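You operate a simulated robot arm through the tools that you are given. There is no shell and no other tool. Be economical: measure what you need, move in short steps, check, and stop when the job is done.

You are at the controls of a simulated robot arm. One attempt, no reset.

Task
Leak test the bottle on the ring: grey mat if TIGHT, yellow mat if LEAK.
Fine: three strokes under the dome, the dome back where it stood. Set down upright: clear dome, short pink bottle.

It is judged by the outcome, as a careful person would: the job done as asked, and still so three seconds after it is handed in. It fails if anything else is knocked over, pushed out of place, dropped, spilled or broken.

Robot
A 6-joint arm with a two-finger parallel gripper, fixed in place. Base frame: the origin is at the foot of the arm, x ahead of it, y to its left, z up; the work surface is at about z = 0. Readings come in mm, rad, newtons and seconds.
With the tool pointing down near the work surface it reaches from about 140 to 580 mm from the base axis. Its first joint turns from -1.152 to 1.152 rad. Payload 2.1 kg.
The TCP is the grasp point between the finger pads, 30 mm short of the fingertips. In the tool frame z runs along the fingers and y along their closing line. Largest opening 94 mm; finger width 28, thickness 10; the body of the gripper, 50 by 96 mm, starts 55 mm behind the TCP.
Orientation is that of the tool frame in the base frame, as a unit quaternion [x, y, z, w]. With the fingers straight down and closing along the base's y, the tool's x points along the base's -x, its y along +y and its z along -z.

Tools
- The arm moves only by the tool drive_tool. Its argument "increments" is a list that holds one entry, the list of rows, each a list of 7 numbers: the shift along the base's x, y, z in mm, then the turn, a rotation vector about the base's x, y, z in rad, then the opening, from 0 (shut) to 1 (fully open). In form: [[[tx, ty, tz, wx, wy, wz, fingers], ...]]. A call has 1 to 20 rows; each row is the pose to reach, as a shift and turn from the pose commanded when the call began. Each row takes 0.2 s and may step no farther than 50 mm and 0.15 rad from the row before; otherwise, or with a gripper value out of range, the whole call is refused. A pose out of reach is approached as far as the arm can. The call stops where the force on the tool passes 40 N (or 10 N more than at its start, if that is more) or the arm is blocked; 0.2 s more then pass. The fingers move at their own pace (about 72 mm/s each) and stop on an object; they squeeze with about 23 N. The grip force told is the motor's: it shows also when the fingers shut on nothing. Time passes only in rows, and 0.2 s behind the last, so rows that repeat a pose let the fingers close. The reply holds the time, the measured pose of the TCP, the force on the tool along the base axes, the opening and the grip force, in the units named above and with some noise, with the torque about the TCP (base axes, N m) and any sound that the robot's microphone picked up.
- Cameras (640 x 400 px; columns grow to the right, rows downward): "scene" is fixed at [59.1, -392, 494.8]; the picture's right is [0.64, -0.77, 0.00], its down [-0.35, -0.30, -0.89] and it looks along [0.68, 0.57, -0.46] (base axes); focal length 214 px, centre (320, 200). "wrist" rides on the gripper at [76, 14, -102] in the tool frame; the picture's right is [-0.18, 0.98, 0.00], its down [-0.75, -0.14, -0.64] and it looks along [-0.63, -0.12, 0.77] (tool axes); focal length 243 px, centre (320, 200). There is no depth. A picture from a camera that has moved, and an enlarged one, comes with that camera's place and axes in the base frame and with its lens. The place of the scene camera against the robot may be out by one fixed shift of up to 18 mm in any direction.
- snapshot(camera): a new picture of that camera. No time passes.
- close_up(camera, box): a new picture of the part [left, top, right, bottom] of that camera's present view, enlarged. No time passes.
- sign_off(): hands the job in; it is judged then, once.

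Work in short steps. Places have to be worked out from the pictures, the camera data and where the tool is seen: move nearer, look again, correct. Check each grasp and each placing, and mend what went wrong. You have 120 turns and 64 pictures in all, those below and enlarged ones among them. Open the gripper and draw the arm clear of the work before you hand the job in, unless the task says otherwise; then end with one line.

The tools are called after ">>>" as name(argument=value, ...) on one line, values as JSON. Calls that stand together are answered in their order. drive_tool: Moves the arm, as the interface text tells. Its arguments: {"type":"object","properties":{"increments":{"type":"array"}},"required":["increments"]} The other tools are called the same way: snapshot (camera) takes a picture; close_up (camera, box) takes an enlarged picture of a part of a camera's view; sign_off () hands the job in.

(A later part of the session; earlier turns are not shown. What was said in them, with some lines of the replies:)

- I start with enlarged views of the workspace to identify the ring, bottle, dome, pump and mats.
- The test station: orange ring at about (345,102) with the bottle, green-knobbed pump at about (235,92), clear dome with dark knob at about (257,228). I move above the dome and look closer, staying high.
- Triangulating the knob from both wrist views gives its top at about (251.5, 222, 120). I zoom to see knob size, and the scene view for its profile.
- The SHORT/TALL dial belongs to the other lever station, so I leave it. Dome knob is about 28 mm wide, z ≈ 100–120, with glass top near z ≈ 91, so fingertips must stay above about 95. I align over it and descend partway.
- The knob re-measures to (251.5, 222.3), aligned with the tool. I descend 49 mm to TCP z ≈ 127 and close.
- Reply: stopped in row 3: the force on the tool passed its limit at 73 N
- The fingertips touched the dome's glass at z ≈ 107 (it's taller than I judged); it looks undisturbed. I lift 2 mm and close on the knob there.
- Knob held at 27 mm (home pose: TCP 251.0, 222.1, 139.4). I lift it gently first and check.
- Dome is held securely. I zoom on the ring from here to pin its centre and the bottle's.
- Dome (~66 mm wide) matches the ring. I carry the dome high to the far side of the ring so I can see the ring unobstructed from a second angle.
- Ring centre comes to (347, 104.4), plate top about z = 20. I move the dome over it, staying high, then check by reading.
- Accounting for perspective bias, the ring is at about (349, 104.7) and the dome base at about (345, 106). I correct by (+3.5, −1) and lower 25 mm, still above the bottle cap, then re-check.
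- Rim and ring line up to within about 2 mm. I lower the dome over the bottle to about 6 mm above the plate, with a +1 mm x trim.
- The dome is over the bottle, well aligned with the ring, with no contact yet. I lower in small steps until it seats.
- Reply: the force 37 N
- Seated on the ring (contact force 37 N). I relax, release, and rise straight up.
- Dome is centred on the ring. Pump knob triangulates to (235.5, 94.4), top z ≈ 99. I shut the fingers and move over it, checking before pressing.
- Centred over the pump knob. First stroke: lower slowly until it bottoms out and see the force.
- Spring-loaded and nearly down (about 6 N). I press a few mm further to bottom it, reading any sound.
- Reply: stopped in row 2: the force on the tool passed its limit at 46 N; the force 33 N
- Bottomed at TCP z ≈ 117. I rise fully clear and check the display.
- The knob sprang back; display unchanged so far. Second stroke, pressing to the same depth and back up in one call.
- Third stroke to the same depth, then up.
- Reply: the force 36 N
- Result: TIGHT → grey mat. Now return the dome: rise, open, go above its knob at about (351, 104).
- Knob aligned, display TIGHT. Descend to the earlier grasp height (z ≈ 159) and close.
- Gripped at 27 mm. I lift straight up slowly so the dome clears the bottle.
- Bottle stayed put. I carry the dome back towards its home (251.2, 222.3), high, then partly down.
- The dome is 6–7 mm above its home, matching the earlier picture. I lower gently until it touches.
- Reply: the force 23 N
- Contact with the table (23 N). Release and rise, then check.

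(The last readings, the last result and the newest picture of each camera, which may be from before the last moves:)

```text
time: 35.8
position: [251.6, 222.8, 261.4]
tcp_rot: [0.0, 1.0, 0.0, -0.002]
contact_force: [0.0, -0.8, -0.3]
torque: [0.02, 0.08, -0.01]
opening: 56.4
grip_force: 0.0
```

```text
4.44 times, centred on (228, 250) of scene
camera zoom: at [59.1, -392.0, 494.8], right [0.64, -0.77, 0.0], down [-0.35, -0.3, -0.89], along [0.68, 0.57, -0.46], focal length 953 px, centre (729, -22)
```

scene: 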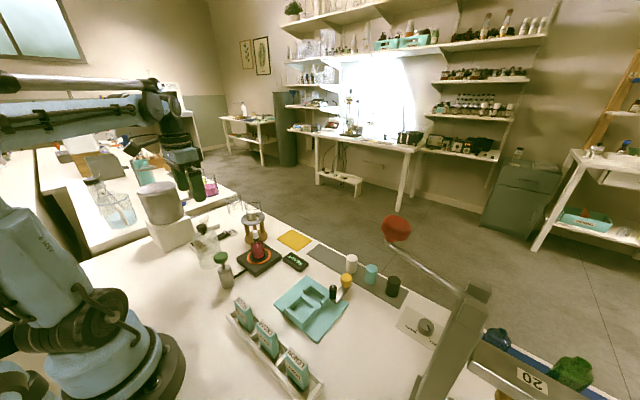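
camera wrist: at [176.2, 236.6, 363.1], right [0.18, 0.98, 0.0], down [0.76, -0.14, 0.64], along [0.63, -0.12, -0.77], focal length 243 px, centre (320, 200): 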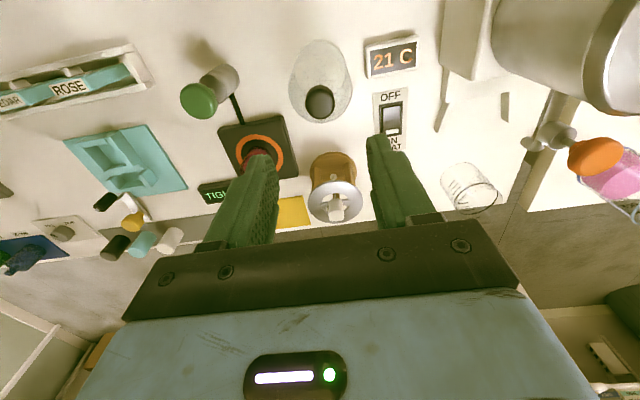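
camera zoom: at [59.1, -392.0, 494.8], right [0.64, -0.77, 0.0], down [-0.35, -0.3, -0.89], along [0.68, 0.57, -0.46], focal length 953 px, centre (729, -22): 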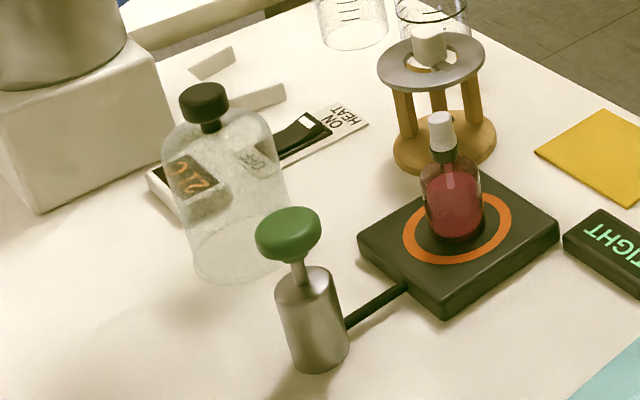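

The dome is back exactly as before. Next, the bottle (at ~(349, 104.4), body z ≈ 20–60, cap top ≈ 112): I move above it and check alignment.

>>> drive_tool(increments=[[[25, -30, 0, 0, 0, 0, 0.7], [50, -60, 0, 0, 0, 0, 0.7], [75, -90, 0, 0, 0, 0, 0.7], [97.7, -118.3, 0, 0, 0, 0, 0.7], [97.7, -118.3, -40, 0, 0, 0, 0.7], [97.7, -118.3, -75, 0, 0, 0, 0.7], [97.7, -118.3, -75, 0, 0, 0, 0.7]]])

>>> close_up(camera="wrist", box=[220, 0, 440, 200])

>>> close_up(camera="scene", box=[210, 180, 306, 280])

```text
time: 37.4
position: [348.2, 105.3, 186.6]
tcp_rot: [0.0, 1.0, -0.001, -0.002]
contact_force: [0.6, -0.5, -0.4]
torque: [0.01, -0.01, 0.02]
opening: 65.7
grip_force: 0.1
```

```text
2.00 times, centred on (330, 100) of wrist
camera zoom: at [274.2, 119.5, 287.7], right [0.18, 0.98, 0.0], down [0.76, -0.14, 0.64], along [0.63, -0.12, -0.77], focal length 485 px, centre (300, 400)
```

zoom: 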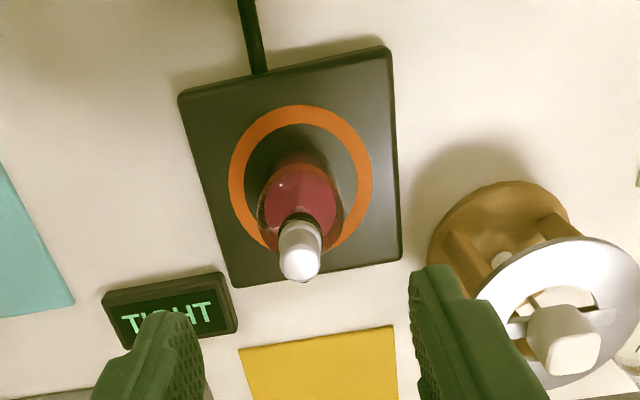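

```text
4.00 times, centred on (258, 230) of scene
camera zoom: at [59.1, -392.0, 494.8], right [0.64, -0.77, 0.0], down [-0.35, -0.3, -0.89], along [0.68, 0.57, -0.46], focal length 858 px, centre (568, 80)
```

zoom: 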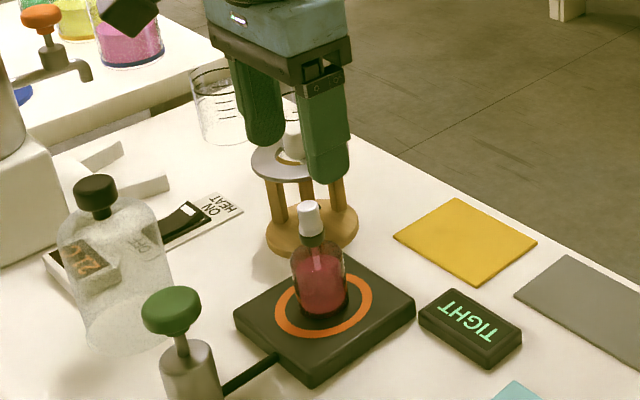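

Aligned with the cap. I descend straddling the bottle to TCP z ≈ 68 (fingertips at 38, palm above the cap), then close.

>>> drive_tool(increments=[[[0.5, 0, -30, 0, 0, 0, 0.7], [0.5, 0, -60, 0, 0, 0, 0.7], [0.5, 0, -85, 0, 0, 0, 0.7], [0.5, 0, -105, 0, 0, 0, 0.7], [0.5, 0, -115, 0, 0, 0, 0.7], [0.5, 0, -118.5, 0, 0, 0, 0.7], [0.5, 0, -118.5, 0, 0, 0, 0.7]]])

>>> close_up(camera="scene", box=[220, 200, 300, 290])

```text
time: 39.0
position: [350.7, 104.4, 67.6]
tcp_rot: [0.0, 1.0, -0.001, -0.002]
contact_force: [-0.1, -0.1, 0.4]
torque: [0.03, -0.02, 0.02]
opening: 65.6
grip_force: 0.1
```

```text
4.44 times, centred on (260, 245) of scene
camera zoom: at [59.1, -392.0, 494.8], right [0.64, -0.77, 0.0], down [-0.35, -0.3, -0.89], along [0.68, 0.57, -0.46], focal length 953 px, centre (587, 0)
```

zoom: 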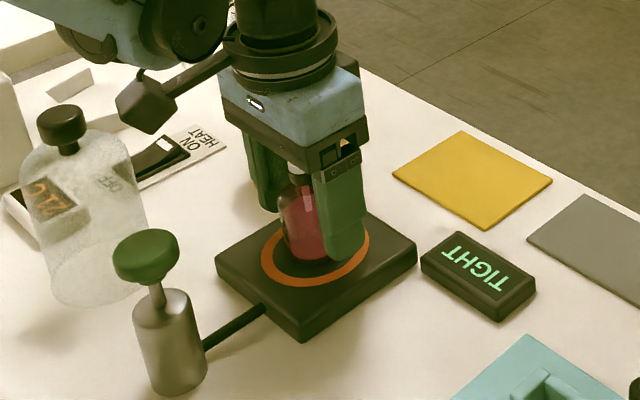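

The fingers straddle the body with good overlap. Close.

>>> drive_tool(increments=[[[0, 0, 0, 0, 0, 0, 0.5], [0, 0, 0, 0, 0, 0, 0.3], [0, 0, 0, 0, 0, 0, 0.2], [0, 0, 0, 0, 0, 0, 0.2]]])

>>> drive_tool(increments=[[[0, 0, 3, 0, 0, 0, 0.2], [0, 0, 15, 0, 0, 0, 0.2], [0, 0, 15, 0, 0, 0, 0.2]]])

>>> close_up(camera="scene", box=[220, 200, 300, 290])

```text
time: 40.0
position: [349.5, 104.2, 68.0]
tcp_rot: [0.0, 1.0, -0.001, -0.001]
contact_force: [-0.2, -0.1, 1.2]
torque: [0.06, -0.02, -0.03]
opening: 40.2
grip_force: 22.7
```

```text
time: 40.8
position: [350.5, 104.8, 82.5]
tcp_rot: [-0.001, 1.0, -0.001, -0.002]
contact_force: [0.4, 0.5, -0.6]
torque: [0.01, 0.02, 0.0]
opening: 40.4
grip_force: 22.8
```

```text
4.44 times, centred on (260, 245) of scene
camera zoom: at [59.2, -392.0, 494.8], right [0.64, -0.77, 0.0], down [-0.35, -0.3, -0.89], along [0.68, 0.57, -0.46], focal length 953 px, centre (587, 0)
```

zoom: 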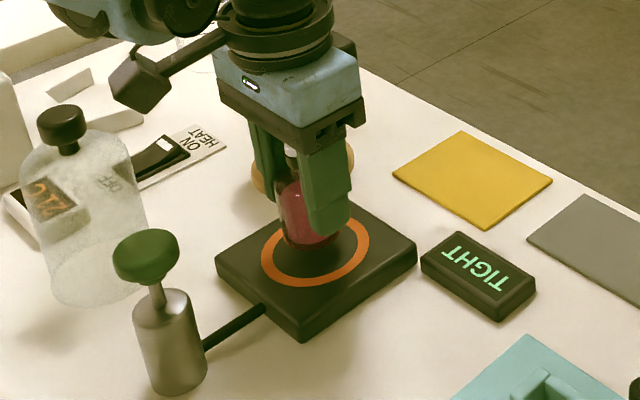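

Bottle held (40 mm) and upright. I lift and carry it to above the free end of the grey mat, around (500, −48).

>>> drive_tool(increments=[[[0, 0, 40, 0, 0, 0, 0.2], [0, 0, 80, 0, 0, 0, 0.2], [0, 0, 110, 0, 0, 0, 0.2], [30, -30, 110, 0, 0, 0, 0.2], [60, -60, 110, 0, 0, 0, 0.2], [90, -90, 110, 0, 0, 0, 0.2], [120, -120, 110, 0, 0, 0, 0.2], [150, -150, 110, 0, 0, 0, 0.2], [153, -152, 110, 0, 0, 0, 0.2], [153, -152, 110, 0, 0, 0, 0.2]]])

>>> snapshot(camera="wrist")

>>> close_up(camera="scene", box=[260, 200, 420, 310])

```text
time: 43.0
position: [500.4, -49.2, 193.2]
tcp_rot: [0.0, 1.0, -0.001, -0.002]
contact_force: [-0.5, 0.6, -1.4]
torque: [-0.03, 0.05, 0.0]
opening: 40.1
grip_force: 23.5
```

```text
19 pictures are left
camera wrist: at [425.5, -34.9, 294.7], right [0.18, 0.98, 0.0], down [0.76, -0.14, 0.64], along [0.63, -0.12, -0.77], focal length 243 px, centre (320, 200)
```

wrist: 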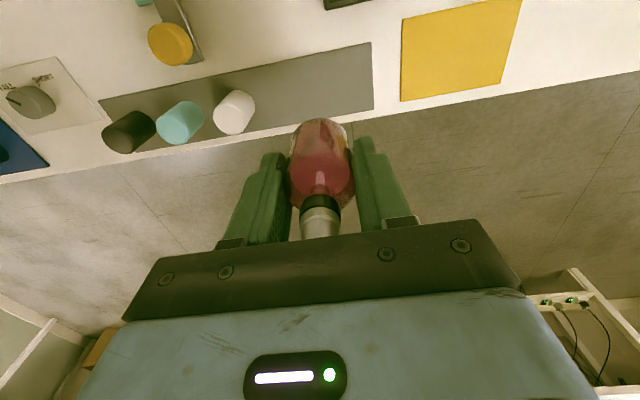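

```text
3.64 times, centred on (340, 255) of scene
camera zoom: at [59.2, -392.0, 494.7], right [0.64, -0.77, 0.0], down [-0.35, -0.3, -0.89], along [0.68, 0.57, -0.46], focal length 780 px, centre (247, 0)
```

zoom: 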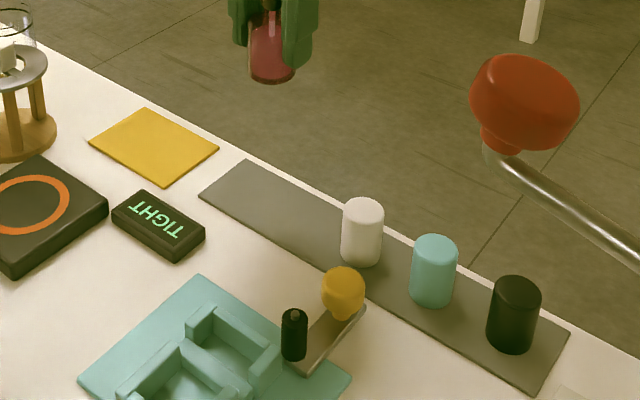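

The mat spans x ≈ 469–536, y from about +8 toward negative, first cap near y ≈ −145. I lower at (502, −51) to just above the mat.

>>> drive_tool(increments=[[[0, -3.5, -35, 0, 0, 0, 0.2], [0, -3.5, -70, 0, 0, 0, 0.2], [0, -3.5, -100, 0, 0, 0, 0.2], [0, -3.5, -120, 0, 0, 0, 0.2], [0, -3.5, -132, 0, 0, 0, 0.2], [0, -3.5, -132, 0, 0, 0, 0.2]]])

>>> close_up(camera="scene", box=[280, 200, 400, 300])

```text
time: 44.4
position: [501.9, -51.2, 60.7]
tcp_rot: [0.0, 1.0, -0.001, -0.001]
contact_force: [-0.3, 0.2, -0.8]
torque: [0.02, 0.01, 0.01]
opening: 40.3
grip_force: 23.3
```

```text
4.00 times, centred on (340, 250) of scene
camera zoom: at [59.1, -392.0, 494.7], right [0.64, -0.77, 0.0], down [-0.35, -0.3, -0.89], along [0.68, 0.57, -0.46], focal length 858 px, centre (240, 0)
```

zoom: 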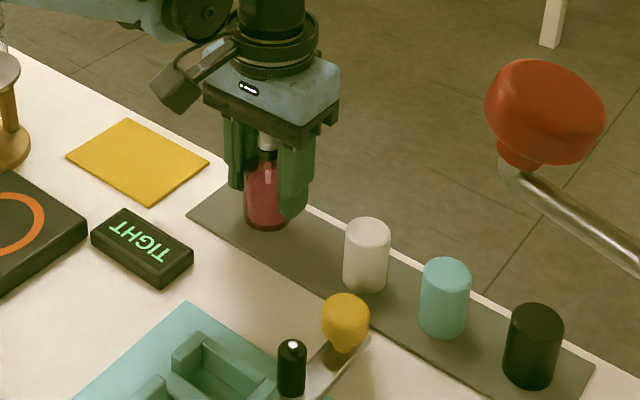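

Well placed over the mat. I lower in small steps to touch-down.

>>> drive_tool(increments=[[[0, 0, -3, 0, 0, 0, 0.2], [0, 0, -6, 0, 0, 0, 0.2], [0, 0, -7.5, 0, 0, 0, 0.2], [0, 0, -8.5, 0, 0, 0, 0.2], [0, 0, -8.5, 0, 0, 0, 0.2]]])

```text
time: 45.6
position: [502.6, -50.6, 52.2]
tcp_rot: [0.001, 1.0, -0.001, -0.003]
contact_force: [-2.0, 0.0, 10.4]
torque: [0.16, 0.07, 0.03]
opening: 40.4
grip_force: 23.0
```

Touched down (10 N). I open and rise straight up.

>>> drive_tool(increments=[[[0, 0, 0, 0, 0, 0, 0.5], [0, 0, 0, 0, 0, 0, 0.7], [0, 0, 0, 0, 0, 0, 0.7], [0, 0, 15, 0, 0, 0, 0.7], [0, 0, 45, 0, 0, 0, 0.7], [0, 0, 90, 0, 0, 0, 0.7], [0, 0, 135, 0, 0, 0, 0.7], [-40, 0, 165, 0, 0, 0, 0.7], [-80, 0, 190, 0, 0, 0, 0.7], [-120, 0, 200, 0, 0, 0, 0.7], [-120, 0, 200, 0, 0, 0, 0.7]]])

>>> snapshot(camera="scene")

>>> close_up(camera="scene", box=[180, 190, 420, 330])

```text
time: 48.0
position: [382.5, -49.8, 251.1]
tcp_rot: [0.0, 1.0, -0.001, -0.001]
contact_force: [0.2, 1.2, -1.2]
torque: [0.0, -0.02, -0.01]
opening: 65.9
grip_force: 0.1
```

```text
16 pictures are left
```

scene: 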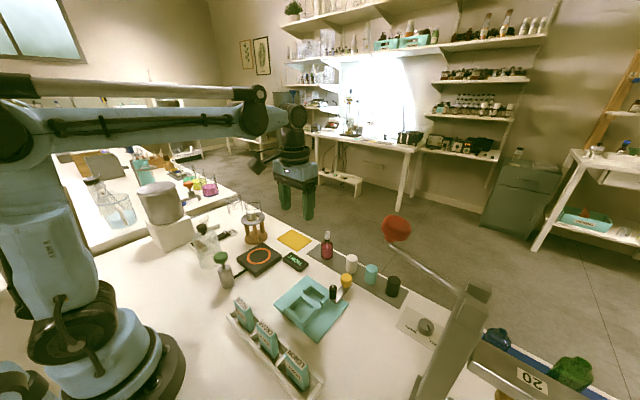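

```text
2.67 times, centred on (300, 260) of scene
camera zoom: at [59.1, -392.0, 494.8], right [0.64, -0.77, 0.0], down [-0.35, -0.3, -0.89], along [0.68, 0.57, -0.46], focal length 572 px, centre (373, 40)
```

zoom: 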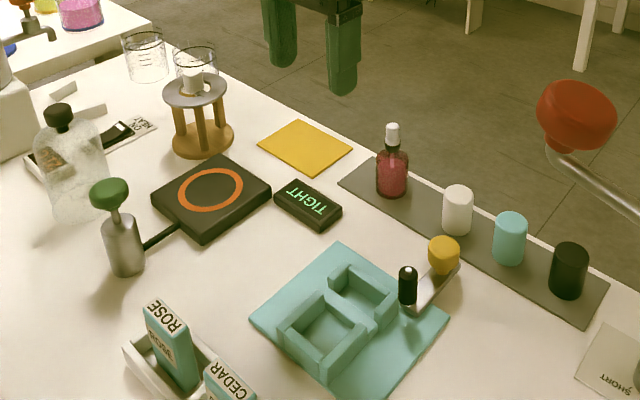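

The bottle stands upright on the grey mat, the dome is back upright at its place, and nothing else has moved. The gripper is open and clear, so I hand in.

>>> sign_off()

```text
The job is handed in.
```

The bottle tested TIGHT after three strokes under the dome; it now stands upright on the grey mat, and the dome is back where it stood.
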